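You operate a simulated robot arm through the tools that you are given. There is no shell and no other tool. Be economical: measure what you need, move in short steps, check, and stop when the job is done.

You are at the controls of a simulated robot arm. One attempt, no reset.

## Task
Gauge the purple sample, back off the knob to blame and scrap the sample.
Fine: shut the jaw on it to read; OVAL blames the pinch knob, THIN the drag knob; the other stays tight; jaw open again; the white sample stays.

The check looks at the end state, three seconds after you hand in, the way a careful person would. Anything else that was tipped, shoved, dropped, spilled or broken makes it a failure.

## Robot
A 6-joint arm with a two-finger parallel gripper, fixed in place. Base frame: the origin is at the foot of the arm, x ahead of it, y to its left, z up. Units: mm, rad, N and s.
With the tool pointing down near the work surface it reaches from about 260 to 680 mm from the base axis. Its first joint turns from -1.152 to 1.152 rad. Payload 2.9 kg.
The tool frame sits at the grasp point between the pads (the TCP): z along the fingers, y along the line on which they close. The tips reach 30 mm beyond it. Largest opening 110 mm; finger width 20, thickness 10; the body of the gripper, 48 by 112 mm, starts 55 mm behind the TCP.
Orientation is that of the tool frame in the base frame, as a unit quaternion [w, x, y, z]. With the fingers straight down and closing along the base's y, the tool's x points along the base's -x, its y along +y and its z along -z.

## Interface
- The arm moves only by the tool nudge_tool. Its argument "increments" is a list of rows, each a list of 7 numbers: the shift along the base's x, y, z in mm, then the turn, a rotation vector about the base's x, y, z in degrees, then the gripper command, from -1 (fully open) to 1 (shut), values between in proportion. In form: [[x, y, z, wx, wy, wz, grip], ...]. A call has 1 to 8 rows; each row is the pose to reach, as a shift and turn from the pose commanded when the call began. A row lasts 0.2 s, in which the tool goes at most 50 mm and 0.15 rad; a call with a longer step from one row to the next is refused whole, and so is a gripper value outside its range. Where a pose cannot be reached the arm comes as near as it can. A force on the tool above 60 N (or 10 N above the force at the start of the call, whichever is more), or a blocked arm, ends the call early, and 0.2 s more pass. Each finger travels about 108 mm/s and halts on what it meets, pressing with about 37 N; the grip force reading is that of the motor and also rises with nothing between the fingers. The clock runs only during rows and for 0.2 s after the last one: add rows that repeat a pose to give the fingers time. The reply holds the time, the measured pose of the TCP, the force on the tool along the base axes, the opening and the grip force, in the units named above and with some noise, with the torque about the TCP (base axes, N m) and any sound that the robot's microphone picked up.
- Cameras (640 x 400 px; columns grow to the right, rows downward): "scene" is fixed at [60.9, 425.7, 1391.1]; the picture's right is [-0.81, -0.58, 0.00], its down [-0.31, 0.43, -0.85] and it looks along [0.49, -0.69, -0.53] (base axes); focal length 325 px, centre (320, 200). "wrist" rides on the gripper at [72, 17, -103] in the tool frame; the picture's right is [-0.23, 0.97, 0.00], its down [-0.76, -0.18, -0.62] and it looks along [-0.61, -0.14, 0.78] (tool axes); focal length 222 px, centre (320, 200).
- snapshot(camera): a new picture of that camera. The clock stands still meanwhile.
- measure_at(camera, pixels): for up to 12 pixels [column, row] of the newest picture of that camera ("zoom" is the newest enlarged one), the place [x, y, z] in the base frame of the surface seen there, good to about 3 mm, but the place of the scene camera against the robot may be out by one fixed shift of up to 12 mm in any direction. The clock stands still meanwhile.
- enlarge(camera, box): a new picture of the part [left, top, right, bottom] of that camera's present view, enlarged. The clock stands still meanwhile.
- finish_job(): hands the job in; it is judged then, once.

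Work in short steps. Measure before you move; look again where a grasp or a placing could have gone wrong, and mend it. You have 80 turns and 38 pictures in all, those below and enlarged ones among them. Open the gripper and draw the arm clear of the work before you hand the job in, unless the task says otherwise; then end with one line.

The tools are called after ">>>" by a JSON object that holds its "api" and its "payload". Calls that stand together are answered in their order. nudge_tool: Moves the arm, as the interface text tells. Its arguments: {"type":"object","properties":{"increments":{"type":"array","items":{"type":"array","items":{"type":"number"}}}},"required":["increments"]} The other tools are called the same way: snapshot (camera) takes a picture; measure_at (camera, pixels) gives the place of the surface under pixels of a picture; enlarge (camera, box) takes an enlarged picture of a part of a camera's view; finish_job () hands the job in.

At the start:

```text
time_s: 0.0
tcp_pos: [409.4, 38.6, 1226.8]
orientation: [0.0, 0.0, 1.0, 0.0]
contact_force: [-0.2, 0.3, -0.8]
torque: [0.0, 0.02, 0.01]
grip_width: 110.1
finger_force: 0.1
```

scene: 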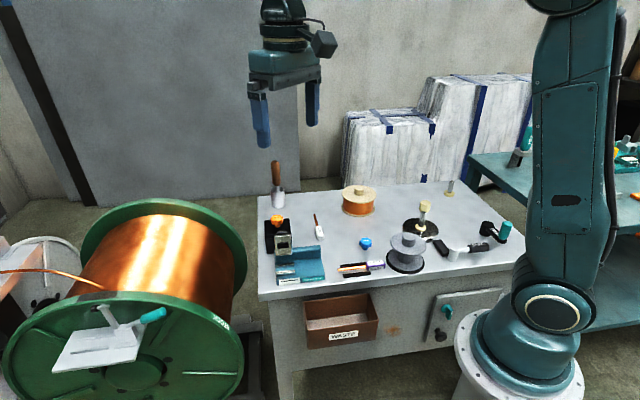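
wrist: 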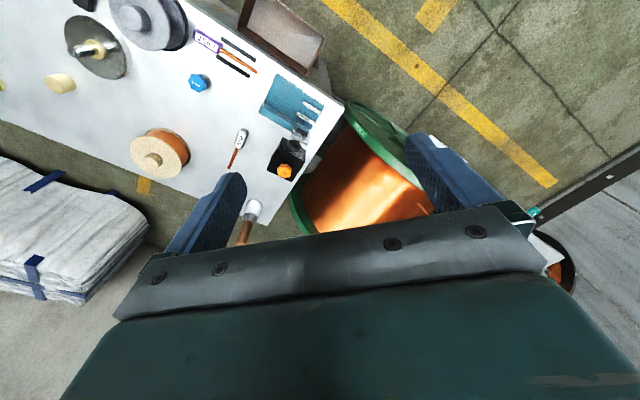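

The bench spans scene columns 258-520, rows 180-300. I enlarge the left and right parts to identify the gauge, samples and knobs.

>>> {"api": "enlarge", "payload": {"camera": "scene", "box": [255, 205, 395, 292]}}

>>> {"api": "enlarge", "payload": {"camera": "scene", "box": [340, 170, 520, 282]}}

>>> {"api": "enlarge", "payload": {"camera": "scene", "box": [290, 265, 490, 390]}}

```text
4.57 times, centred on (325, 248) of scene
```

zoom: 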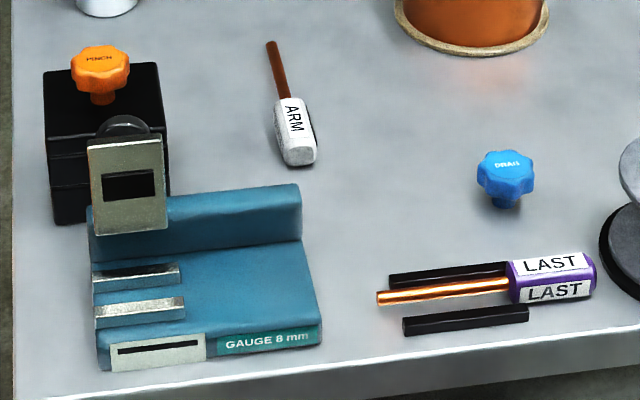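

```text
3.56 times, centred on (430, 226) of scene
```

zoom: 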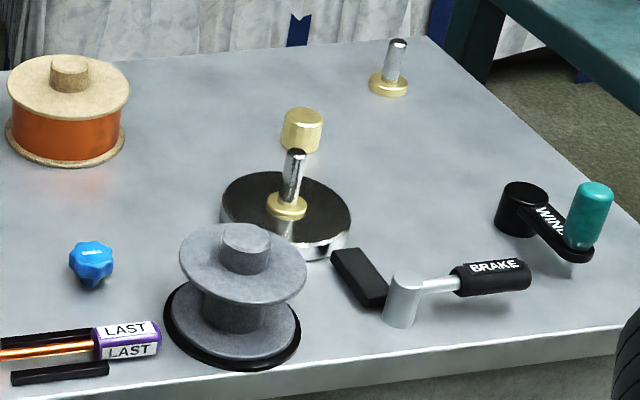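

```text
3.20 times, centred on (390, 328) of scene
```

zoom: 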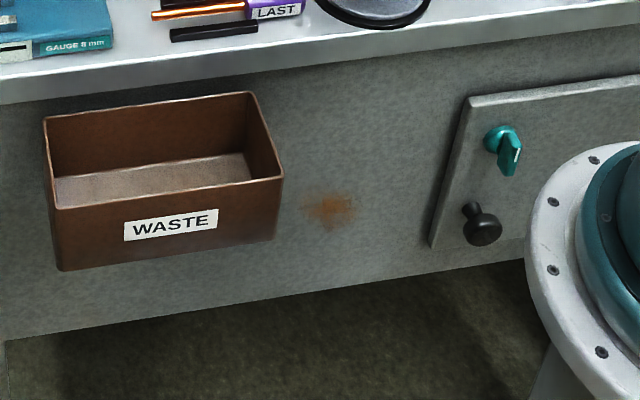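

The gauge sits at about (290,262), the purple LAST sample at (375,264), PINCH knob at (277,217), DRAG knob at (365,241). I measure these points.

>>> {"api": "measure_at", "payload": {"camera": "scene", "pixels": [[277, 217], [283, 250], [284.5, 264.4], [285.6, 272], [312, 261], [299, 249], [319.5, 233], [365.5, 241.5], [375.3, 264.4], [351, 268], [342.5, 248], [337, 322]]}}

```text
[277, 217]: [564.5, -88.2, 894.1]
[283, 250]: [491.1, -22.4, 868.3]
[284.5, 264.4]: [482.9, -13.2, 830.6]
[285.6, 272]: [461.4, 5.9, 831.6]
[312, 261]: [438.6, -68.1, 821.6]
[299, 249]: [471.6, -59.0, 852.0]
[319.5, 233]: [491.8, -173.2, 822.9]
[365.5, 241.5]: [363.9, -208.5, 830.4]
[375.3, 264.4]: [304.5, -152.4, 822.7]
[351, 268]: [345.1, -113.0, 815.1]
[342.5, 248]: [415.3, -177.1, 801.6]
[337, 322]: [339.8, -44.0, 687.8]
```

Now I bring the wrist camera over the gauge for a closer look, staying high.

>>> {"api": "nudge_tool", "payload": {"increments": [[-16, -2, -40, 0, 0, 0, -1], [-32, -4, -80, 0, 0, 0, -1], [-48, -6, -120, 0, 0, 0, -1], [-64, -8, -160, 0, 0, 0, -1], [-80, -10, -200, 0, 0, 0, -1], [-80, -10, -227, 0, 0, 0, -1], [-80, -10, -227, 0, 0, 0, -1]]}}

>>> {"api": "snapshot", "payload": {"camera": "wrist"}}

```text
time_s: 1.6
tcp_pos: [331.4, 29.8, 998.6]
orientation: [0.0, -0.001, 1.0, 0.0]
contact_force: [0.0, 0.1, 0.9]
torque: [0.01, -0.02, -0.01]
grip_width: 110.0
finger_force: 0.1
```

```text
32 pictures are left
```

wrist: 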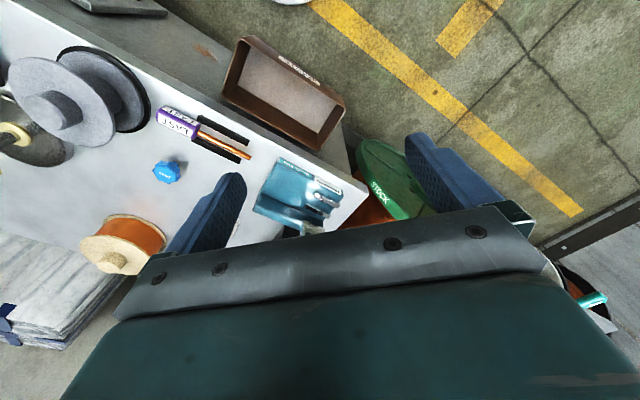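

The gauge is at (300,200), the sample at (205,130), waste bin at (285,95). I enlarge that area.

>>> {"api": "enlarge", "payload": {"camera": "wrist", "box": [140, 90, 370, 240]}}

>>> {"api": "measure_at", "payload": {"camera": "wrist", "pixels": [[175, 122], [250, 155], [205, 135], [166, 172], [250, 45], [340, 95], [238, 92], [320, 140], [285, 95], [320, 165], [325, 208], [262, 190]]}}

```text
2.67 times, centred on (255, 165) of wrist
```

zoom: 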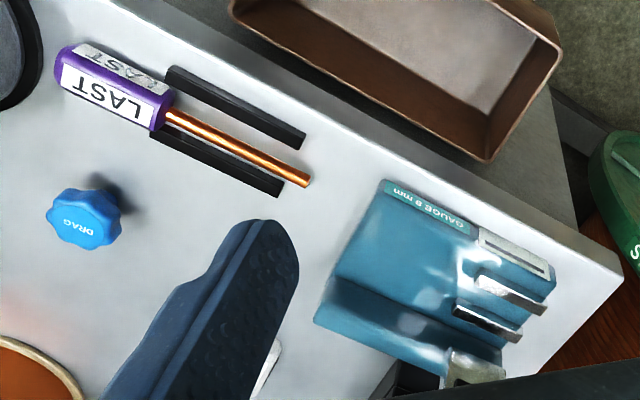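

```text
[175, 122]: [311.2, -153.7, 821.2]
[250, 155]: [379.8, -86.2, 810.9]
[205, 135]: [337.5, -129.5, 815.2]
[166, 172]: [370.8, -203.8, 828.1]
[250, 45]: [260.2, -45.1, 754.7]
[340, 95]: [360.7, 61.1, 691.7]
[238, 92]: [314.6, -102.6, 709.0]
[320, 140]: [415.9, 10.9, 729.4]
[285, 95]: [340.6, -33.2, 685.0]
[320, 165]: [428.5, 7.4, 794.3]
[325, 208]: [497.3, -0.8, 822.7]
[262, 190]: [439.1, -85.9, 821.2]
```

I need to understand the gauge mechanism; enlarge it tightly from both cameras.

>>> {"api": "enlarge", "payload": {"camera": "scene", "box": [262, 208, 332, 290]}}

>>> {"api": "enlarge", "payload": {"camera": "wrist", "box": [245, 150, 365, 235]}}

```text
4.88 times, centred on (297, 249) of scene
```

zoom: 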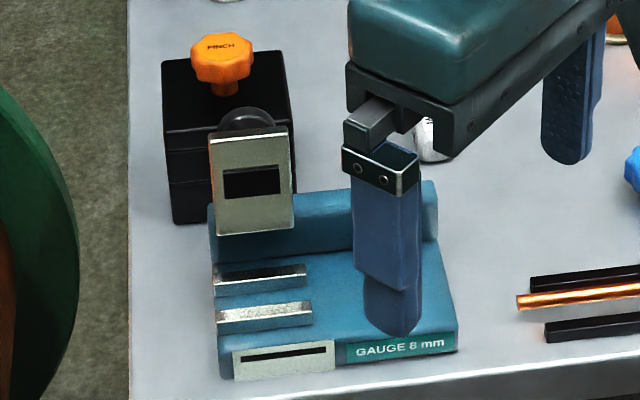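

```text
4.71 times, centred on (305, 192) of wrist
```

zoom: 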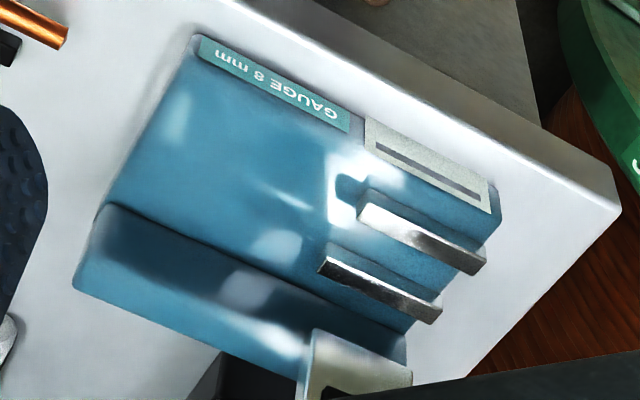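

I measure the gauge details in this zoom for geometry.

>>> {"api": "measure_at", "payload": {"camera": "zoom", "pixels": [[362, 212], [482, 265], [325, 262], [437, 316], [350, 250], [430, 275], [205, 60], [480, 190], [85, 275], [395, 355], [120, 215], [230, 200]]}}

```text
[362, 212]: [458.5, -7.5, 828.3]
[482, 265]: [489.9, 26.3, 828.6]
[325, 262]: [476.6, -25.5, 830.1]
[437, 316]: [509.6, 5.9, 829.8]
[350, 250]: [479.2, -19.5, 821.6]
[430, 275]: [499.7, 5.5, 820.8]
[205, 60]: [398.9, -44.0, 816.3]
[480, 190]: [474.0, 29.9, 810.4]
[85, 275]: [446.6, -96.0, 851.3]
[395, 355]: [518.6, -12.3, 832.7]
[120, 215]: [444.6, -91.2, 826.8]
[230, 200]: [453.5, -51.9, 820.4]
```

Readings: bench axes are about 45° to the base (bars run along (0.71,0.71)). The sample handle centre is about (311,-153), top z 822; I turn the tool +45° and go above it, half closed, to re-measure.

>>> {"api": "nudge_tool", "payload": {"increments": [[-3, -30, 0, 0, 0, 7.5, -1], [-6, -60, 0, 0, 0, 15, -1], [-9, -90, 0, 0, 0, 22.5, -0.5], [-12, -120, 0, 0, 0, 30, 0], [-15, -150, -20, 0, 0, 37.5, 0.2], [-18, -182, -40, 0, 0, 45, 0.2], [-18, -182, -60, 0, 0, 45, 0.2]]}}

>>> {"api": "snapshot", "payload": {"camera": "wrist"}}

```text
time_s: 3.2
tcp_pos: [313.2, -151.4, 940.5]
orientation: [0.001, -0.384, 0.923, 0.0]
contact_force: [0.8, -0.3, -0.1]
torque: [-0.01, 0.01, 0.03]
grip_width: 43.9
finger_force: 0.1
```

```text
28 pictures are left
```

wrist: 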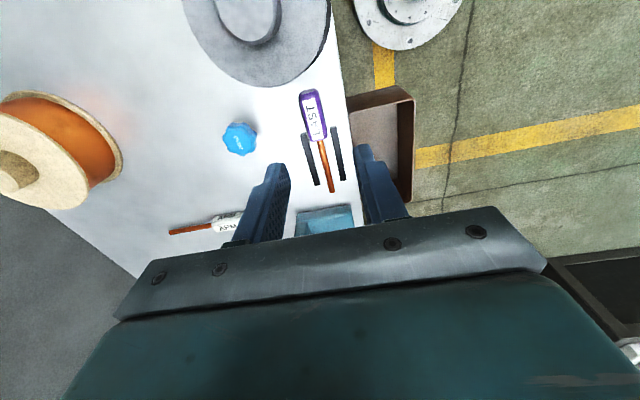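

The sample shows at (313,115)-(333,190), the grey spool close by at (265,40). I measure handle, rod, table and spool rim.

>>> {"api": "measure_at", "payload": {"camera": "wrist", "pixels": [[311, 98], [314, 115], [317, 133], [304, 115], [323, 112], [323, 155], [332, 188], [312, 84], [260, 85], [328, 50], [308, 160], [340, 155]]}}

>>> {"api": "enlarge", "payload": {"camera": "wrist", "box": [260, 60, 380, 200]}}

```text
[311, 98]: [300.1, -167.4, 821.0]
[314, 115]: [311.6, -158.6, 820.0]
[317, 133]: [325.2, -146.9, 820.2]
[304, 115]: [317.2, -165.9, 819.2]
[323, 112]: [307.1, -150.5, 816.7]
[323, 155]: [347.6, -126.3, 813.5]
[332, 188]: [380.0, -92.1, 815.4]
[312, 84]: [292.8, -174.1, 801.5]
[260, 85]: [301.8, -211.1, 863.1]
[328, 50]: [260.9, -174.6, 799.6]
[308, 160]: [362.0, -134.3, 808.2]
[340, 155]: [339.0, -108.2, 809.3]
```

```text
2.86 times, centred on (320, 130) of wrist
```

zoom: 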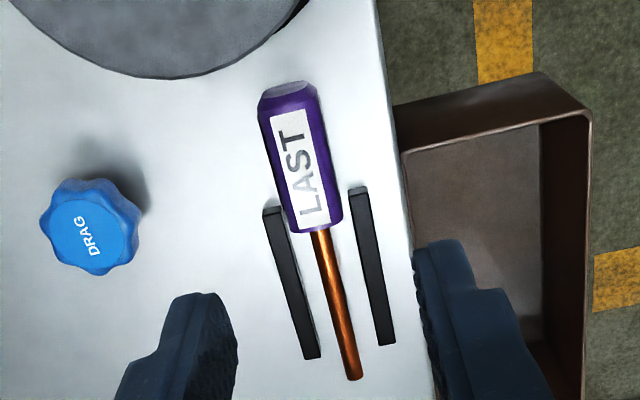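

Handle spans about 45 mm centred (312,-158), ~19 wide, axis 45°. I descend over it with fingers 44 mm open, tips stopping ~5 mm above the table, clear of the rails and spool.

>>> {"api": "nudge_tool", "payload": {"increments": [[-1.5, -7, -35, 0, 0, 0, 0.2], [-1.5, -7, -70, 0, 0, 0, 0.2], [-1.5, -7, -90, 0, 0, 0, 0.2], [-1.5, -7, -103, 0, 0, 0, 0.2], [-1.5, -7, -103, 0, 0, 0, 0.2]]}}

>>> {"api": "snapshot", "payload": {"camera": "wrist"}}

```text
time_s: 4.4
tcp_pos: [310.7, -157.7, 837.8]
orientation: [0.0, -0.382, 0.924, 0.0]
contact_force: [0.1, 0.5, 0.3]
torque: [-0.03, 0.0, 0.01]
grip_width: 43.7
finger_force: 0.1
```

```text
26 pictures are left
```

wrist: 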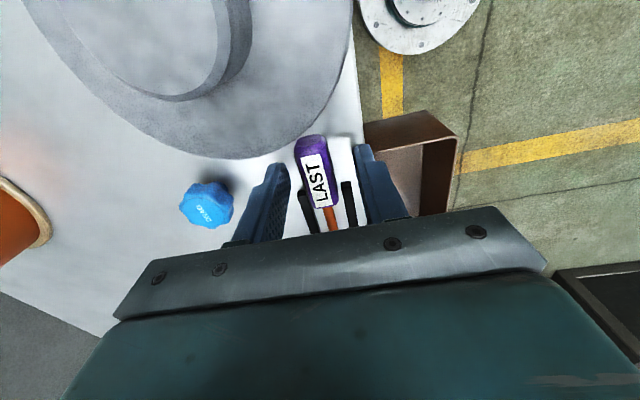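

Handle at (315,175) lies between the fingers (275 and 370), clear of the rails. I close the gripper.

>>> {"api": "nudge_tool", "payload": {"increments": [[0, 0, 0, 0, 0, 0, 0.5], [0, 0, 0, 0, 0, 0, 0.8], [0, 0, 0, 0, 0, 0, 0.9], [0, 0, 0, 0, 0, 0, 0.9]]}}

```text
time_s: 5.4
tcp_pos: [310.1, -159.2, 837.5]
orientation: [0.0, -0.383, 0.924, 0.001]
contact_force: [0.6, -0.9, 0.0]
torque: [-0.09, -0.01, -0.02]
grip_width: 19.6
finger_force: 36.9
```

Gripped (19.6 mm wide, 37 N). I lift straight up and move part way toward the gauge to view the nest.

>>> {"api": "nudge_tool", "payload": {"increments": [[0, 0, 30, 0, 0, 0, 0.9], [0, 0, 70, 0, 0, 0, 0.9], [0, 0, 110, 0, 0, 0, 0.9], [20, 20, 120, 0, 0, 0, 0.9], [45, 45, 120, 0, 0, 0, 0.9], [45, 45, 120, 0, 0, 0, 0.9]]}}

>>> {"api": "snapshot", "payload": {"camera": "wrist"}}

>>> {"api": "enlarge", "payload": {"camera": "scene", "box": [262, 195, 382, 290]}}

```text
time_s: 6.8
tcp_pos: [355.6, -115.0, 958.5]
orientation: [0.0, -0.382, 0.924, -0.001]
contact_force: [0.2, -0.4, -0.6]
torque: [-0.02, -0.02, 0.02]
grip_width: 19.5
finger_force: 37.1
```

```text
25 pictures are left
```

wrist: 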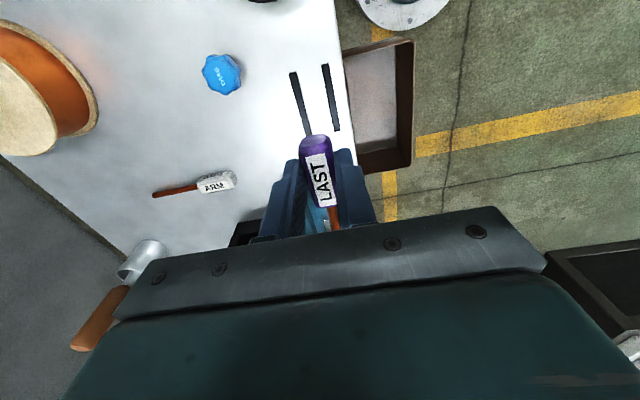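

```text
4.21 times, centred on (322, 242) of scene
```

zoom: 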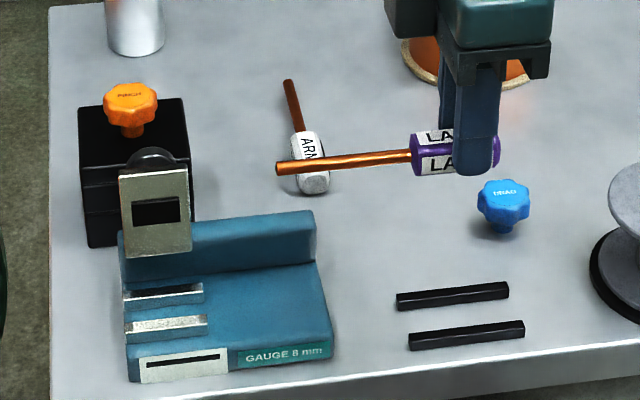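

Using this zoom I measure the bars, jaw plate corners and the rails (the latter to calibrate the scene camera's shift).

>>> {"api": "measure_at", "payload": {"camera": "zoom", "pixels": [[165, 289], [165, 299], [166, 323], [166, 334], [165, 311], [453, 293], [467, 331], [122, 178], [190, 172], [128, 255], [190, 250], [150, 155]]}}

>>> {"api": "measure_at", "payload": {"camera": "wrist", "pixels": [[300, 102], [331, 97], [294, 73], [307, 132], [324, 65], [337, 130]]}}

```text
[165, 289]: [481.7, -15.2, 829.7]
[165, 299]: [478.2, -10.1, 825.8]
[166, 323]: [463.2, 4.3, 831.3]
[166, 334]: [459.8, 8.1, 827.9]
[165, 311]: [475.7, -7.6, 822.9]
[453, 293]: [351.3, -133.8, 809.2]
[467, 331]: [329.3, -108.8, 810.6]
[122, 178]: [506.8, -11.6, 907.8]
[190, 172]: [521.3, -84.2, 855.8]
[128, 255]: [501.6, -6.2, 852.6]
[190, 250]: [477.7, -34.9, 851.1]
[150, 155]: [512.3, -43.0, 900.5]
```

```text
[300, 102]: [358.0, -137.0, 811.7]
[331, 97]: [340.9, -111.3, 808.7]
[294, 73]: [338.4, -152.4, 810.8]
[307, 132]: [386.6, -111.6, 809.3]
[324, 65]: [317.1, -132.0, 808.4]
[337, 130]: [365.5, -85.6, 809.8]
```

Groove between bars centres near q=(x-y)/√2≈343, deck at z≈821. I carry the sample over the nest (TCP about (434.7,-50.4)), still high, then lower to 20 mm above seating.

>>> {"api": "nudge_tool", "payload": {"increments": [[27, 22, 0, 0, 0, 0, 0.9], [54, 44, 0, 0, 0, 0, 0.9], [79.2, 64.1, -10, 0, 0, 0, 0.9], [79.2, 64.1, -45, 0, 0, 0, 0.9], [79.2, 64.1, -80, 0, 0, 0, 0.9], [79.2, 64.1, -80, 0, 0, 0, 0.9]]}}

>>> {"api": "snapshot", "payload": {"camera": "wrist"}}

>>> {"api": "enlarge", "payload": {"camera": "scene", "box": [262, 205, 342, 290]}}

```text
time_s: 8.2
tcp_pos: [434.2, -50.6, 877.5]
orientation: [-0.001, -0.382, 0.924, 0.0]
contact_force: [-0.1, 0.4, -0.7]
torque: [-0.01, -0.01, -0.04]
grip_width: 19.8
finger_force: 37.3
```

```text
23 pictures are left
```

wrist: 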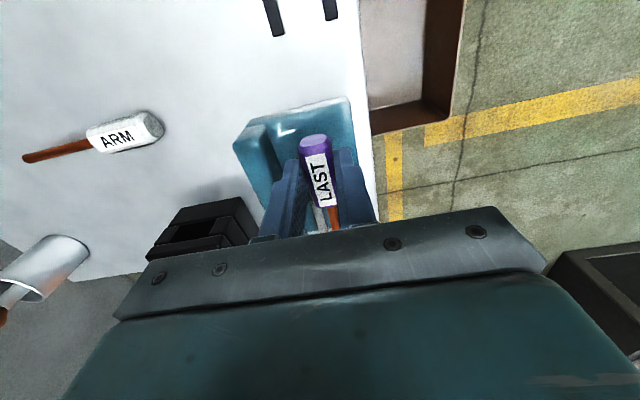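

```text
4.71 times, centred on (302, 248) of scene
```

zoom: 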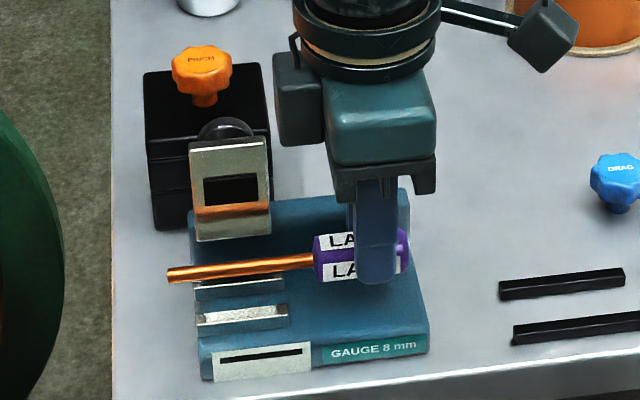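

Rod projects onto the groove within a couple of mm (rod row ≈301 after lowering vs groove ≈298). I shift 1.5 mm backward and lower to the deck gently.

>>> {"api": "nudge_tool", "payload": {"increments": [[1, -1, -8, 0, 0, 0, 0.9], [1, -1, -14, 0, 0, 0, 0.9], [1, -1, -17, 0, 0, 0, 0.9], [1, -1, -19, 0, 0, 0, 0.9], [1, -1, -19, 0, 0, 0, 0.9]]}}

>>> {"api": "enlarge", "payload": {"camera": "scene", "box": [267, 225, 342, 290]}}

```text
time_s: 9.4
tcp_pos: [435.9, -52.1, 857.9]
orientation: [0.0, -0.382, 0.924, 0.0]
contact_force: [-0.3, 0.0, -0.1]
torque: [0.01, 0.0, -0.01]
grip_width: 19.8
finger_force: 37.0
```

```text
6.15 times, centred on (304, 258) of scene
```

zoom: 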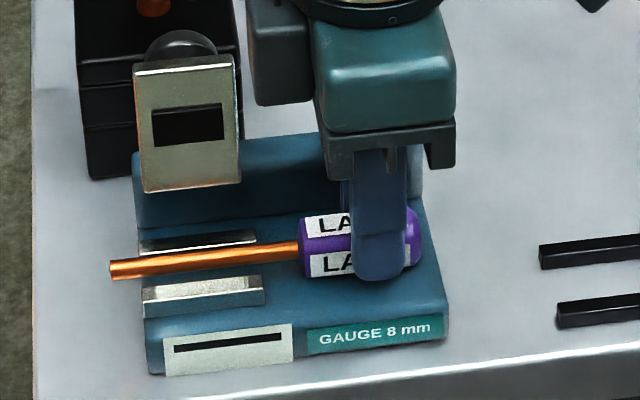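

The rod lies between the bars at row 261 (bars 242 and 283). No contact yet; I creep down until I feel it.

>>> {"api": "nudge_tool", "payload": {"increments": [[0, 0, -0.7, 0, 0, 0, 0.9], [0, 0, -1.4, 0, 0, 0, 0.9], [0, 0, -1.4, 0, 0, 0, 0.9]]}}

```text
time_s: 10.2
tcp_pos: [436.0, -52.4, 857.5]
orientation: [0.0, -0.383, 0.924, -0.001]
contact_force: [-2.3, 0.6, 12.5]
torque: [0.04, 0.1, -0.01]
grip_width: 19.8
finger_force: 37.5
```

Contact at 12.5 N: seated. I open a little (to ~30 mm) and rise straight up, then look.

>>> {"api": "nudge_tool", "payload": {"increments": [[0, 0, 0.5, 0, 0, 0, 0.55], [0, 0, 0.5, 0, 0, 0, 0.46], [0, 0, 0.5, 0, 0, 0, 0.46], [0, 0, 25, 0, 0, 0, 0.46], [0, 0, 65, 0, 0, 0, 0.46], [0, 0, 105, 0, 0, 0, 0.46], [-25, -25, 120, 0, 0, 0, 0.46], [-50, -50, 120, 0, 0, 0, 0.46]]}}

>>> {"api": "snapshot", "payload": {"camera": "wrist"}}

>>> {"api": "enlarge", "payload": {"camera": "scene", "box": [262, 205, 342, 290]}}

```text
time_s: 12.0
tcp_pos: [385.6, -101.0, 977.4]
orientation: [-0.001, -0.383, 0.924, 0.0]
contact_force: [-0.5, -0.2, 0.1]
torque: [-0.02, 0.0, 0.0]
grip_width: 29.7
finger_force: 0.0
```

```text
20 pictures are left
```

wrist: 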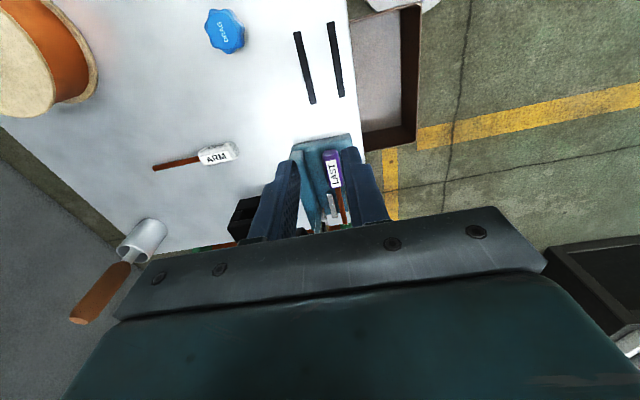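

```text
4.71 times, centred on (302, 248) of scene
```

zoom: 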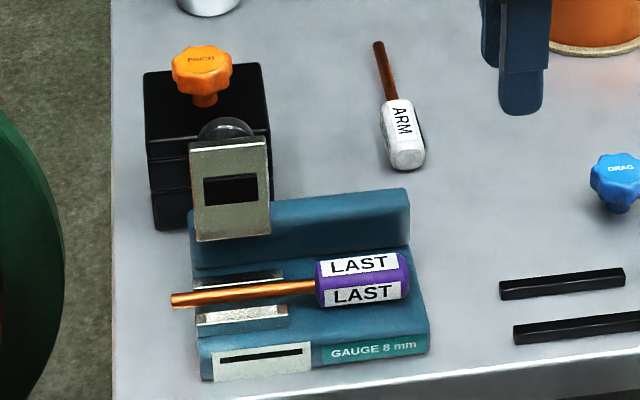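

The sample rests in the nest (rod between bars). Next I turn the tool another 90° and move high above the jaw so the wrist camera sees the jaw's back side.

>>> {"api": "nudge_tool", "payload": {"increments": [[14, 10, 0, 0, 0, 8, 0.6], [28, 20, 0, 0, 0, 16, 0.8], [42, 30, 5, 0, 0, 24, 1], [56, 40, 5, 0, 0, 32, 1], [70, 50, 5, 0, 0, 40, 1], [84, 60, 5, 0, 0, 48, 1], [98, 70, 5, 0, 0, 56, 1], [110, 79.6, 5, 0, 0, 64, 1]]}}

>>> {"api": "nudge_tool", "payload": {"increments": [[0, 0, 0, 0, 0, 8, 1], [0, 0, 0, 0, 0, 16, 1], [0, 0, 0, 0, 0, 24, 1], [0, 0, 0, 0, 0, 26, 1], [0, 0, 0, 0, 0, 26, 1]]}}

>>> {"api": "snapshot", "payload": {"camera": "wrist"}}

```text
time_s: 13.8
tcp_pos: [495.7, -21.0, 982.0]
orientation: [0.001, 0.815, -0.58, 0.0]
contact_force: [-0.3, 0.3, -0.1]
torque: [-0.01, 0.0, 0.01]
grip_width: 0.1
finger_force: 37.0
```

```text
time_s: 15.0
tcp_pos: [497.6, -22.8, 981.4]
orientation: [0.0, 0.924, -0.383, 0.0]
contact_force: [-1.1, 0.2, -0.4]
torque: [-0.03, -0.05, -0.04]
grip_width: 0.0
finger_force: 37.1
```

```text
18 pictures are left
```

wrist: 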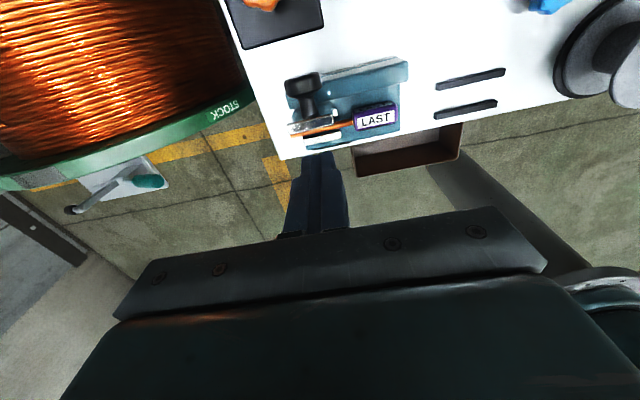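

A dark lever/knob sits behind the plate at (302,92). I enlarge and measure it.

>>> {"api": "enlarge", "payload": {"camera": "wrist", "box": [265, 50, 425, 155]}}

>>> {"api": "measure_at", "payload": {"camera": "wrist", "pixels": [[300, 77], [300, 84], [307, 97], [318, 114], [296, 120], [330, 115], [314, 125], [350, 75], [362, 88], [375, 120], [345, 127], [322, 134]]}}

```text
3.81 times, centred on (345, 102) of wrist
```

zoom: 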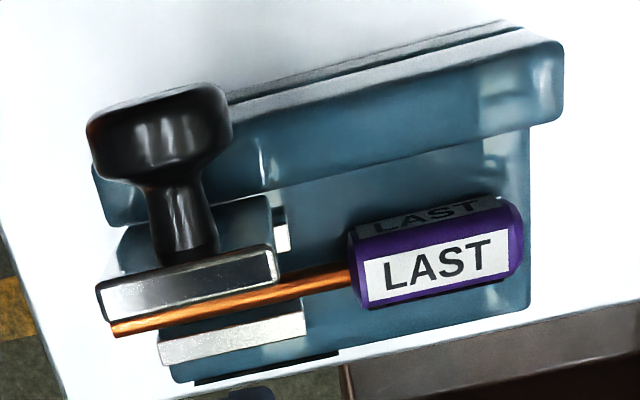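

```text
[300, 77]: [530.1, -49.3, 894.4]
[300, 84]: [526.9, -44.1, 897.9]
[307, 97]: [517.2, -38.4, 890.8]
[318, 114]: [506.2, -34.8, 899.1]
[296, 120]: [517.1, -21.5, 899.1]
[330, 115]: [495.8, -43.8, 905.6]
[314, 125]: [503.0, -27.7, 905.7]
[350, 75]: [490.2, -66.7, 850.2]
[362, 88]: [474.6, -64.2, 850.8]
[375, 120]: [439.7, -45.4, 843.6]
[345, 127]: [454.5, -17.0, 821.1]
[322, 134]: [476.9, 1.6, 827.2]
```

The jaw is an upright plate (top z≈906) hinged at the wall near z≈849, with a stamp-like knob pointing backward, head centre about (524,-44,884), ~30 mm wide. I open to ~52 mm, straddle the head along the bench direction and descend.

>>> {"api": "nudge_tool", "payload": {"increments": [[14, -11, 0, 0, 0, 0, 0.05], [27.8, -21.9, 0, 0, 0, 0, 0.05], [27.8, -21.9, -30, 0, 0, 0, 0.05], [27.8, -21.9, -55, 0, 0, 0, 0.05], [27.8, -21.9, -76, 0, 0, 0, 0.05], [27.8, -21.9, -76, 0, 0, 0, 0.05]]}}

>>> {"api": "snapshot", "payload": {"camera": "wrist"}}

>>> {"api": "enlarge", "payload": {"camera": "scene", "box": [255, 195, 345, 290]}}

```text
time_s: 16.4
tcp_pos: [523.2, -44.6, 904.8]
orientation: [0.0, 0.924, -0.382, 0.0]
contact_force: [0.4, -0.4, 0.4]
torque: [0.04, 0.0, 0.0]
grip_width: 52.2
finger_force: 0.2
```

```text
16 pictures are left
```

wrist: 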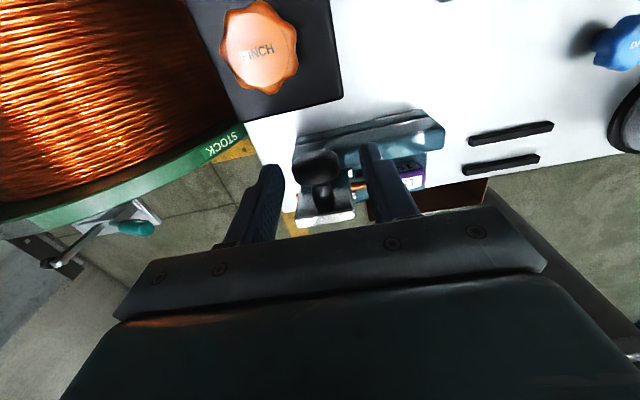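

```text
4.21 times, centred on (300, 242) of scene
```

zoom: 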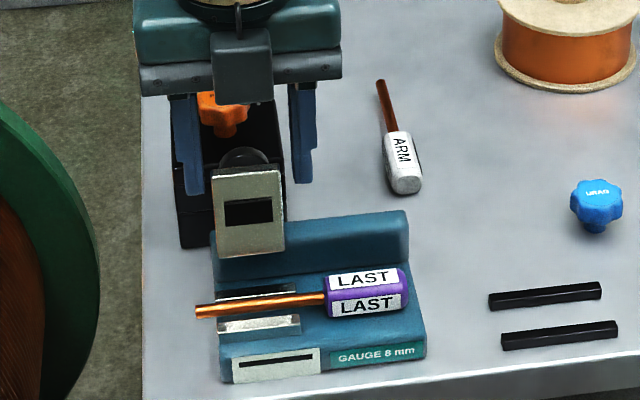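

The fingers straddle the knob head (318,170 between 272 and 372). I close on it.

>>> {"api": "nudge_tool", "payload": {"increments": [[0, 0, 0, 0, 0, 0, 0.3], [0, 0, 0, 0, 0, 0, 0.6], [0, 0, 0, 0, 0, 0, 0.6]]}}

```text
time_s: 17.2
tcp_pos: [524.6, -41.7, 905.5]
orientation: [-0.002, 0.925, -0.381, 0.001]
contact_force: [14.2, 13.8, -7.7]
torque: [0.23, -0.51, 0.01]
grip_width: 30.2
finger_force: 45.1
```

Gripped at 30.2 mm with a small sideways preload (+14,+14 N); I correct 2 mm and begin the arc.

>>> {"api": "nudge_tool", "payload": {"increments": [[1.6, 1.6, 0, 0, 0, 0, 0.6], [-1.6, 4.8, 3, 0, 0, 0, 0.6], [-4.8, 8, 5.4, 0, 0, 0, 0.6], [-8.4, 11.6, 7.4, 0, 0, 0, 0.6], [-12, 15.2, 8.5, 0, 0, 0, 0.6]]}}

```text
time_s: 18.4
tcp_pos: [513.4, -29.7, 916.5]
orientation: [0.0, 0.923, -0.386, 0.005]
contact_force: [17.2, -17.6, -0.3]
torque: [-1.14, -1.13, -0.02]
grip_width: 30.1
finger_force: 44.7
```

Motion follows the arc with moderate resistance (~25 N, friction torque of the pivoting knob). Continue in small steps.

>>> {"api": "nudge_tool", "payload": {"increments": [[-3.5, 3.5, 1, 0, 0, 0, 0.6], [-7.3, 7.3, 1.5, 0, 0, 0, 0.6], [-11, 11, 1.2, 0, 0, 0, 0.6], [-15, 15, 0, 0, 0, 0, 0.6]]}}

>>> {"api": "enlarge", "payload": {"camera": "scene", "box": [255, 195, 345, 290]}}

```text
time_s: 19.4
tcp_pos: [493.1, -11.0, 913.2]
orientation: [0.001, 0.925, -0.38, -0.006]
contact_force: [-5.9, -0.8, 7.1]
torque: [-0.04, 0.15, -0.19]
grip_width: 30.6
finger_force: 16.5
```

```text
4.21 times, centred on (300, 242) of scene
```

zoom: 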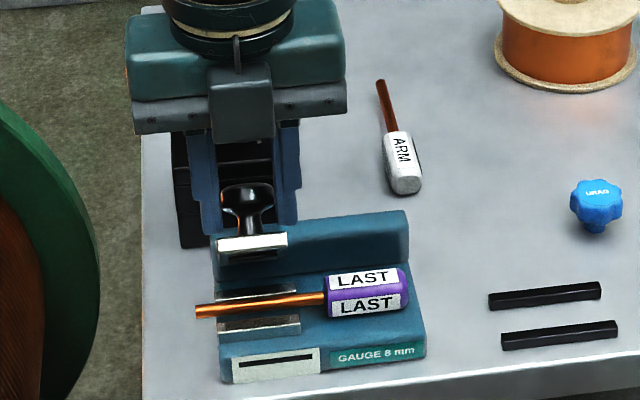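

The plate is now past half way (edge-on at (252,243)), forces low. Continue the arc downward onto the rod, watching for contact.

>>> {"api": "nudge_tool", "payload": {"increments": [[-5, 5, -2, 0, 0, 0, 0.6], [-9, 9, -5, 0, 0, 0, 0.6], [-12.5, 12.5, -10, 0, 0, 0, 0.6], [-15, 15, -14, 0, 0, 0, 0.6], [-17, 17, -18, 0, 0, 0, 0.6]]}}

>>> {"api": "enlarge", "payload": {"camera": "scene", "box": [255, 195, 345, 290]}}

```text
time_s: 20.6
tcp_pos: [479.5, 4.3, 898.3]
orientation: [-0.001, 0.924, -0.383, 0.002]
contact_force: [-14.1, -5.9, 38.4]
torque: [-1.16, -0.62, 0.04]
grip_width: 29.0
finger_force: 44.9
```

```text
4.21 times, centred on (300, 242) of scene
```

zoom: 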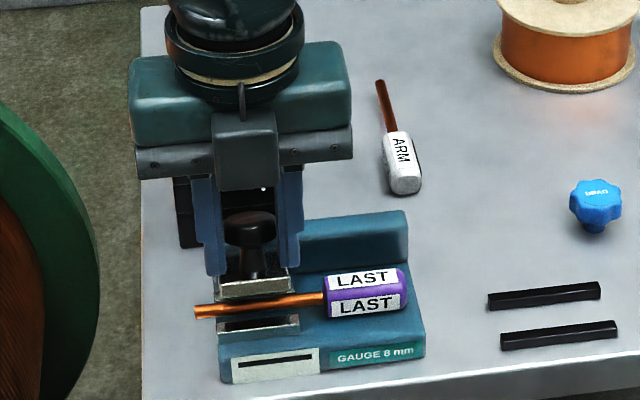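

Upward force 38 N; the plate edge is still a bit above the rod. I release the knob, rise and look whether the jaw drops by itself.

>>> {"api": "nudge_tool", "payload": {"increments": [[0, 0, 1, 0, 0, 0, 0.4], [0, 0, 1, 0, 0, 0, 0.1], [0, 0, 10, 0, 0, 0, 0.05], [0, 0, 40, 0, 0, 0, 0.05], [0, 0, 70, 0, 0, 0, 0.05]]}}

>>> {"api": "enlarge", "payload": {"camera": "scene", "box": [255, 195, 345, 290]}}

```text
time_s: 21.8
tcp_pos: [478.7, 3.0, 965.5]
orientation: [0.0, 0.924, -0.382, 0.0]
contact_force: [0.2, -0.1, -0.5]
torque: [0.02, 0.0, -0.01]
grip_width: 52.4
finger_force: 0.0
```

```text
4.21 times, centred on (300, 242) of scene
```

zoom: 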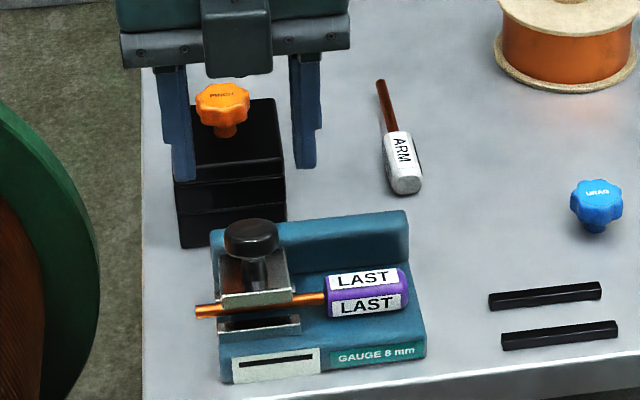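

The jaw now lies on the rod, but the front slit (275,362) shows no reading yet. I measure knob top and plate to press it shut.

>>> {"api": "measure_at", "payload": {"camera": "zoom", "pixels": [[250, 227], [235, 228], [268, 228], [235, 285], [280, 292], [230, 300], [305, 298], [275, 362]]}}

>>> {"api": "enlarge", "payload": {"camera": "scene", "box": [283, 255, 323, 290]}}

```text
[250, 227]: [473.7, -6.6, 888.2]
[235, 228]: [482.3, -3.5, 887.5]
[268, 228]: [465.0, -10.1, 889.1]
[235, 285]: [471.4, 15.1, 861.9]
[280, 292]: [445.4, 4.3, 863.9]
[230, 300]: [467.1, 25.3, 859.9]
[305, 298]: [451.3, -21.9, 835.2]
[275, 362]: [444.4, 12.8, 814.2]
```

```text
11.43 times, centred on (303, 272) of scene
```

zoom: 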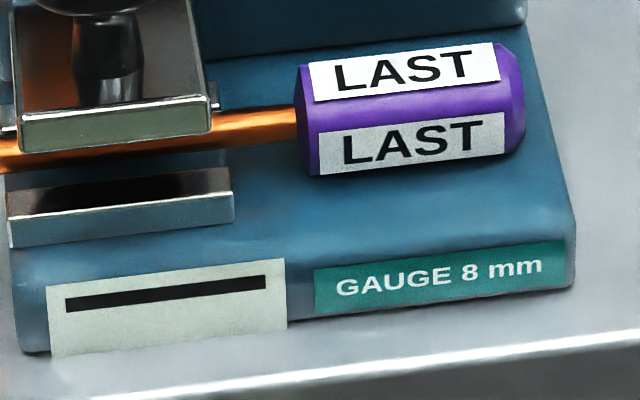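

The plate edge is at z≈862, ~15 mm above the rod, so it is not shut. I close the fingers and press down on the knob top (about p=340, q=345).

>>> {"api": "nudge_tool", "payload": {"increments": [[3, -3, 0, 0, 0, 0, 1], [3, -3, -15, 0, 0, 0, 1], [3, -3, -35, 0, 0, 0, 1], [3, -3, -46, 0, 0, 0, 1], [2, -2, -52, 0, 0, 0, 1], [1, -1, -58, 0, 0, 0, 1], [-1, 1, -64, 0, 0, 0, 1]]}}

>>> {"api": "enlarge", "payload": {"camera": "scene", "box": [255, 195, 345, 290]}}

```text
time_s: 23.4
tcp_pos: [479.5, 4.7, 905.6]
orientation: [-0.001, 0.924, -0.383, 0.004]
contact_force: [-10.3, -8.7, 47.8]
torque: [-0.35, 0.3, 0.41]
grip_width: 0.0
finger_force: 37.3
```

```text
4.21 times, centred on (300, 242) of scene
```

zoom: 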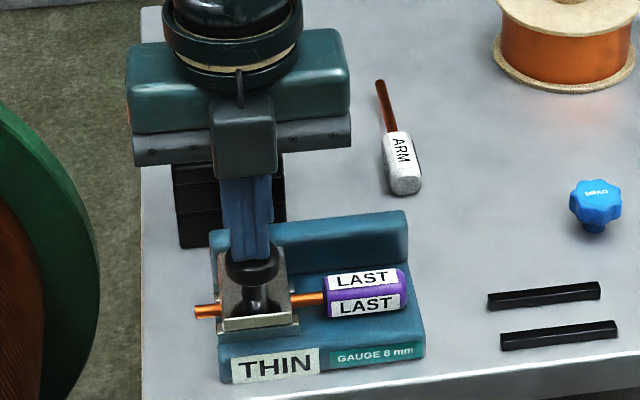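

The gauge reads THIN, so the DRAG knob is to blame; PINCH stays. I rise and look at the shut knob to grip and reopen the jaw.

>>> {"api": "nudge_tool", "payload": {"increments": [[0, 0, 20, 0, 0, 0, 1], [0, 0, 60, 0, 0, 0, 0.5], [0, 0, 75, 0, 0, 0, 0.05], [0, 0, 75, 0, 0, 0, 0.05]]}}

>>> {"api": "snapshot", "payload": {"camera": "wrist"}}

```text
time_s: 24.4
tcp_pos: [479.3, 5.0, 977.7]
orientation: [0.0, 0.924, -0.383, 0.0]
contact_force: [-0.3, -0.5, -0.2]
torque: [-0.03, 0.0, 0.01]
grip_width: 51.9
finger_force: 0.1
```

```text
9 pictures are left
```

wrist: 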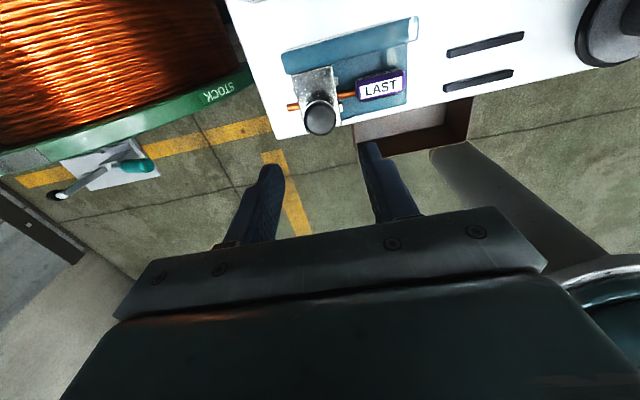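

Knob head at (320,117). I measure around it, plus plate, sample and DRAG-side references.

>>> {"api": "measure_at", "payload": {"camera": "wrist", "pixels": [[320, 105], [320, 117], [320, 130], [308, 118], [334, 116], [315, 78], [300, 85], [332, 85], [380, 88], [362, 90], [400, 85], [345, 95]]}}

```text
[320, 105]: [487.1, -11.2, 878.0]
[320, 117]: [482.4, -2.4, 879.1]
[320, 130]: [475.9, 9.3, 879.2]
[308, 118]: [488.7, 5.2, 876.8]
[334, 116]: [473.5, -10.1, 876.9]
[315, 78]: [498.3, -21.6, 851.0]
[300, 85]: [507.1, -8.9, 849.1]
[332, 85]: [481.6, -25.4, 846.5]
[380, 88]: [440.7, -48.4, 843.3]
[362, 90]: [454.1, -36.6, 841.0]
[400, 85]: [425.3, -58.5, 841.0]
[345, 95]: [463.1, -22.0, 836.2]
```

Head top is flat at z≈879, centre (482,-1), so knob stands vertical with jaw shut. I straddle and grip the head.

>>> {"api": "nudge_tool", "payload": {"increments": [[2.7, -4.9, -30, 0, 0, 0, 0.05], [2.7, -4.9, -60, 0, 0, 0, 0.05], [2.7, -4.9, -85, 0, 0, 0, 0.05], [2.7, -4.9, -85, 0, 0, 0, 0.05], [2.7, -4.9, -85, 0, 0, 0, 0.4], [2.7, -4.9, -85, 0, 0, 0, 0.65], [2.7, -4.9, -85, 0, 0, 0, 0.65]]}}

```text
time_s: 26.0
tcp_pos: [482.3, -0.0, 893.9]
orientation: [-0.001, 0.924, -0.382, 0.001]
contact_force: [7.9, 5.6, -6.0]
torque: [0.3, -0.08, -0.02]
grip_width: 29.9
finger_force: 44.7
```

Gripped at 29.9 mm. I lift along the hinge arc, first half.

>>> {"api": "nudge_tool", "payload": {"increments": [[1.6, -1.6, 3.2, 0, 0, 0, 0.65], [3.1, -3.1, 6.2, 0, 0, 0, 0.65], [5.3, -5.3, 9.4, 0, 0, 0, 0.65], [7.5, -7.5, 12.2, 0, 0, 0, 0.65], [10, -10, 14.7, 0, 0, 0, 0.65], [12.7, -12.7, 16.8, 0, 0, 0, 0.65], [15.5, -15.5, 18.5, 0, 0, 0, 0.65]]}}

```text
time_s: 27.6
tcp_pos: [497.3, -17.9, 910.6]
orientation: [0.001, 0.923, -0.386, 0.002]
contact_force: [0.5, -0.3, 0.4]
torque: [0.0, 0.02, 0.03]
grip_width: 19.5
finger_force: 0.0
```

Grip width dropped to 19.5 with no force: the fingers slipped off the knob. I look at the state.

>>> {"api": "enlarge", "payload": {"camera": "scene", "box": [255, 195, 345, 290]}}

```text
4.21 times, centred on (300, 242) of scene
```

zoom: 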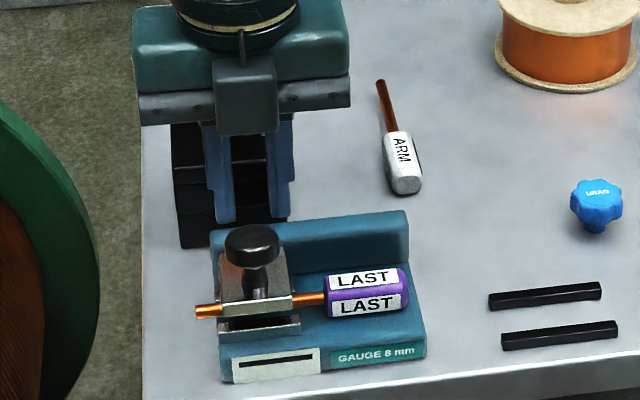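

The jaw did lift part way (reading cleared). I measure the present knob pose from this zoom to regrip deeper.

>>> {"api": "measure_at", "payload": {"camera": "zoom", "pixels": [[252, 236], [240, 237], [266, 237], [252, 252], [258, 285], [225, 306], [290, 300], [232, 316], [255, 312]]}}

```text
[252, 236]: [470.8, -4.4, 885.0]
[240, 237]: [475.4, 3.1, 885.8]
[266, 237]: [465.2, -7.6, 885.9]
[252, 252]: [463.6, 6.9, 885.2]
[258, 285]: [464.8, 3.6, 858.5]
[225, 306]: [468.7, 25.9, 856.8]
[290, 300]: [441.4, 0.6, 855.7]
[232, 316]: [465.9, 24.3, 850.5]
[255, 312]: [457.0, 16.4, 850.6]
```

The jaw is ~8° up and holds by friction. Rather than pulling, I go to the front side with closed fingers and push the knob head backward (+v), rising with it.

>>> {"api": "nudge_tool", "payload": {"increments": [[0, 0, 25, 0, 0, 0, 0.65], [-18, 18, 35, 0, 0, 0, 1], [-35.8, 35.5, 35, 0, 0, 0, 1], [-35.8, 35.5, 10, 0, 0, 0, 1], [-35.8, 35.5, -9, 0, 0, 0, 1], [-35.8, 35.5, -9, 0, 0, 0, 1]]}}

```text
time_s: 29.0
tcp_pos: [460.8, 19.2, 900.7]
orientation: [0.0, 0.924, -0.383, 0.0]
contact_force: [0.6, 0.5, 0.3]
torque: [-0.01, 0.03, 0.06]
grip_width: 0.1
finger_force: 37.3
```

No contact, in front of the knob. Now push +v with slight rise.

>>> {"api": "nudge_tool", "payload": {"increments": [[3.5, -3.5, 0, 0, 0, 0, 1], [7, -7, 1, 0, 0, 0, 1], [9.5, -9.5, 3, 0, 0, 0, 1], [12, -12, 6, 0, 0, 0, 1], [14.5, -14.5, 9, 0, 0, 0, 1], [17, -17, 12, 0, 0, 0, 1]]}}

```text
time_s: 30.4
tcp_pos: [477.1, 2.3, 913.2]
orientation: [0.0, 0.924, -0.383, 0.0]
contact_force: [-0.2, 0.0, -0.6]
torque: [0.01, 0.02, 0.01]
grip_width: 0.0
finger_force: 36.6
```

Force is zero at the end; I check whether the jaw has moved.

>>> {"api": "enlarge", "payload": {"camera": "scene", "box": [255, 195, 345, 290]}}

```text
4.21 times, centred on (300, 242) of scene
```

zoom: 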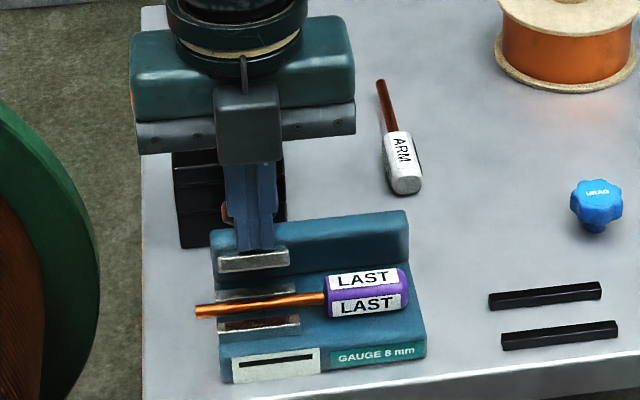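

The jaw is up to roughly 40°. I continue pushing the head backward while rising above the plate edge.

>>> {"api": "nudge_tool", "payload": {"increments": [[1, -1, 6, 0, 0, 0, 1], [4.2, -4.2, 12, 0, 0, 0, 1], [8.5, -8.5, 17, 0, 0, 0, 1], [12, -12, 19, 0, 0, 0, 1], [15, -15, 20, 0, 0, 0, 1], [19, -19, 22, 0, 0, 0, 1]]}}

```text
time_s: 31.8
tcp_pos: [497.0, -17.5, 936.2]
orientation: [0.0, 0.924, -0.383, 0.0]
contact_force: [0.1, -0.4, 0.1]
torque: [0.0, -0.01, 0.0]
grip_width: 0.1
finger_force: 36.8
```

Now I retreat to the front, lower the tips to z≈885 and sweep +v to finish standing the plate up, ending just at its open position.

>>> {"api": "nudge_tool", "payload": {"increments": [[0, 0, 15, 0, 0, 0, 1], [-20, 20, 20, 0, 0, 0, 1], [-42, 42, 20, 0, 0, 0, 1], [-42, 42, -5, 0, 0, 0, 1], [-42, 42, -21, 0, 0, 0, 1], [-30, 30, -21, 0, 0, 0, 1], [-20, 20, -21, 0, 0, 0, 1]]}}

>>> {"api": "nudge_tool", "payload": {"increments": [[4, -4, 0, 0, 0, 0, 1], [8, -8, 0, 0, 0, 0, 1], [12, -12, 0, 0, 0, 0, 1], [16, -16, 0, 0, 0, 0, 1], [16, -16, 0, 0, 0, 0, 1]]}}

```text
time_s: 33.4
tcp_pos: [476.9, 3.6, 915.8]
orientation: [0.0, 0.924, -0.383, 0.0]
contact_force: [-0.3, 0.4, 0.0]
torque: [0.0, -0.01, 0.02]
grip_width: 0.2
finger_force: 36.9
```

```text
time_s: 34.6
tcp_pos: [493.6, -12.2, 913.8]
orientation: [0.0, 0.924, -0.383, 0.0]
contact_force: [-0.1, 0.0, -0.3]
torque: [-0.03, 0.0, -0.03]
grip_width: 0.0
finger_force: 37.4
```

No resistance: the plate should be upright (to be confirmed in the next picture). I now lift away and travel to above the DRAG knob (~(371,-206)), turning the tool back.

>>> {"api": "nudge_tool", "payload": {"increments": [[-14, 14, 5, 0, 0, -8, 1], [-28, 20, 40, 0, 0, -16, 1], [-45, -10, 50, 0, 0, -24, 0.6], [-62, -45, 50, 0, 0, -32, 0.3], [-80, -85, 50, 0, 0, -40, 0.05], [-98, -125, 50, 0, 0, -48, 0.05], [-112, -160, 50, 0, 0, -56, 0.05], [-123, -193, 50, 0, 0, -64, 0.05]]}}

>>> {"api": "nudge_tool", "payload": {"increments": [[0, 0, 0, 0, 0, -8.3, 0.05], [0, 0, 0, 0, 0, -16.6, 0.05], [0, 0, 0, 0, 0, -25, 0.05], [0, 0, 0, 0, 0, -33, 0.05], [0, 0, 0, 0, 0, -41, 0.05], [0, 0, 0, 0, 0, -49, 0.05], [0, 0, 0, 0, 0, -57, 0.05], [0, 0, 0, 0, 0, -65, 0.05]]}}

>>> {"api": "nudge_tool", "payload": {"increments": [[0, 0, 0, 0, 0, -8.3, 0.05], [0, 0, 0, 0, 0, -16.6, 0.05], [0, 0, 0, 0, 0, -25, 0.05], [0, 0, 0, 0, 0, -33, 0.05], [0, 0, 0, 0, 0, -41, 0.05], [0, 0, 0, 0, 0, -49, 0.05], [0, 0, 0, 0, 0, -57, 0.05], [0, 0, 0, 0, 0, -65, 0.05]]}}

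>>> {"api": "snapshot", "payload": {"camera": "wrist"}}

```text
time_s: 36.4
tcp_pos: [368.7, -205.8, 964.9]
orientation: [0.001, -0.58, 0.815, 0.0]
contact_force: [-0.2, -0.5, 0.0]
torque: [0.0, -0.03, -0.01]
grip_width: 52.2
finger_force: 0.0
```

```text
time_s: 38.2
tcp_pos: [370.0, -205.0, 964.5]
orientation: [0.0, -0.051, 0.999, 0.0]
contact_force: [0.7, 0.3, 1.4]
torque: [-0.01, -0.02, -0.02]
grip_width: 52.4
finger_force: 0.1
```

```text
time_s: 40.0
tcp_pos: [369.3, -205.3, 964.3]
orientation: [0.0, 0.494, 0.87, 0.0]
contact_force: [0.1, 0.2, -0.3]
torque: [0.01, 0.01, -0.01]
grip_width: 51.9
finger_force: 0.1
```

```text
6 pictures are left
```

wrist: 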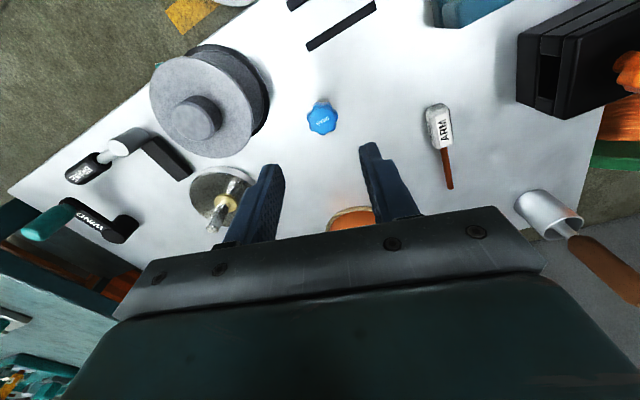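

DRAG knob at (322,118), well isolated. I measure its rim and centre, and the table near it.

>>> {"api": "measure_at", "payload": {"camera": "wrist", "pixels": [[322, 106], [322, 117], [322, 128], [310, 117], [334, 117], [322, 133], [350, 140], [350, 215], [200, 120]]}}

```text
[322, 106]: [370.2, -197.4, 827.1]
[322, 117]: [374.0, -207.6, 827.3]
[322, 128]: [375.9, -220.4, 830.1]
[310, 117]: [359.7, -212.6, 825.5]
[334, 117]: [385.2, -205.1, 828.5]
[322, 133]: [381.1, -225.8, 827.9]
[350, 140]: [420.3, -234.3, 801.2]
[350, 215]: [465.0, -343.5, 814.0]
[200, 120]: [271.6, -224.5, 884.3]
```

Knob centre ≈(373,-210), top z≈828, ~27 mm across. I descend so tips reach z≈813 and close on it.

>>> {"api": "nudge_tool", "payload": {"increments": [[3.3, -4.7, -40, 0, 0, 0, 0.05], [3.3, -4.7, -80, 0, 0, 0, 0.05], [3.3, -4.7, -105, 0, 0, 0, 0.05], [3.3, -4.7, -121, 0, 0, 0, 0.05], [3.3, -4.7, -121, 0, 0, 0, 0.4], [3.3, -4.7, -121, 0, 0, 0, 0.7], [3.3, -4.7, -121, 0, 0, 0, 0.7]]}}

```text
time_s: 41.6
tcp_pos: [373.4, -210.6, 843.2]
orientation: [-0.001, 0.492, 0.87, -0.001]
contact_force: [-1.1, 2.5, -3.9]
torque: [0.13, -0.44, 0.05]
grip_width: 35.0
finger_force: 44.7
```

Gripped at 35 mm across the lobes, well centred. I turn counter-clockwise (seen from above) to loosen.

>>> {"api": "nudge_tool", "payload": {"increments": [[0, 0, 0, 0, 0, 7, 0.7], [0, 0, 0, 0, 0, 14, 0.7], [0, 0, 0, 0, 0, 21, 0.7], [0, 0, 0, 0, 0, 28, 0.7], [0, 0, 0, 0, 0, 35, 0.7], [0, 0, 0, 0, 0, 42, 0.7], [0, 0, 0, 0, 0, 49, 0.7], [0, 0, 0, 0, 0, 56, 0.7]]}}

```text
time_s: 43.4
tcp_pos: [373.3, -211.5, 843.6]
orientation: [-0.002, 0.027, 1.0, -0.002]
contact_force: [-14.8, -16.0, 3.3]
torque: [0.11, -0.62, -0.1]
grip_width: 31.8
finger_force: 45.2
```

Turned 56° with a small resisting torque; I keep turning.

>>> {"api": "nudge_tool", "payload": {"increments": [[0, 0, 0, 0, 0, 7, 0.7], [0, 0, 0, 0, 0, 14, 0.7], [0, 0, 0, 0, 0, 21, 0.7], [0, 0, 0, 0, 0, 28, 0.7], [0, 0, 0, 0, 0, 35, 0.7], [0, 0, 0, 0, 0, 42, 0.7], [0, 0, 0, 0, 0, 49, 0.7], [0, 0, 0, 0, 0, 56, 0.7]]}}

>>> {"api": "nudge_tool", "payload": {"increments": [[0, 0, 0, 0, 0, 7, 0.7], [0, 0, 0, 0, 0, 14, 0.7], [0, 0, 0, 0, 0, 21, 0.7], [0, 0, 0, 0, 0, 28, 0.7], [0, 0, 0, 0, 0, 35, 0.7], [0, 0, 0, 0, 0, 42, 0.7], [0, 0, 0, 0, 0, 49, 0.7]]}}

```text
time_s: 45.2
tcp_pos: [371.7, -213.9, 843.4]
orientation: [-0.001, -0.446, 0.895, -0.004]
contact_force: [2.6, -32.5, -13.3]
torque: [0.05, -0.41, -0.03]
grip_width: 31.9
finger_force: 44.9
```

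```text
time_s: 46.8
tcp_pos: [374.4, -214.2, 844.1]
orientation: [0.001, 0.777, -0.629, 0.004]
contact_force: [10.2, -29.6, -12.9]
torque: [-0.68, -0.11, -0.07]
grip_width: 31.6
finger_force: 45.0
```

Turned about 160° in total. I release, rise and look at the knob label's new direction.

>>> {"api": "nudge_tool", "payload": {"increments": [[0, 0, 0, 0, 0, 0, 0.4], [0, 0, 0, 0, 0, 0, 0.0], [0, 0, 0, 0, 0, 0, 0.0], [0, 0, 30, 0, 0, 0, 0.0], [0, 0, 70, 0, 0, 0, 0.0], [0, 0, 115, 0, 0, 0, 0.0], [0, 0, 115, 0, 0, 0, 0.0]]}}

>>> {"api": "enlarge", "payload": {"camera": "scene", "box": [260, 195, 400, 290]}}

```text
time_s: 48.4
tcp_pos: [373.7, -210.8, 958.9]
orientation: [0.0, 0.777, -0.629, 0.0]
contact_force: [0.2, 0.3, 0.7]
torque: [-0.01, -0.03, 0.02]
grip_width: 55.0
finger_force: 0.0
```

```text
4.21 times, centred on (330, 242) of scene
```

zoom: 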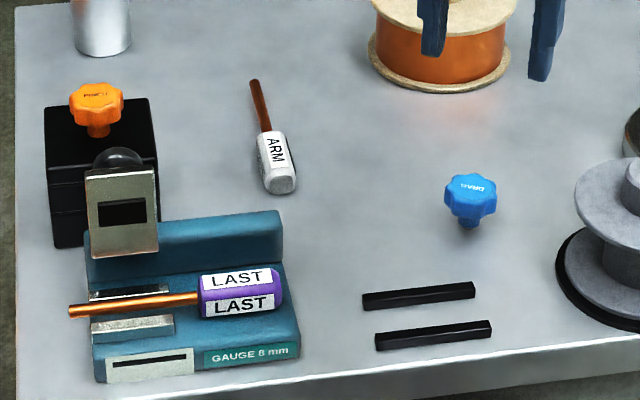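

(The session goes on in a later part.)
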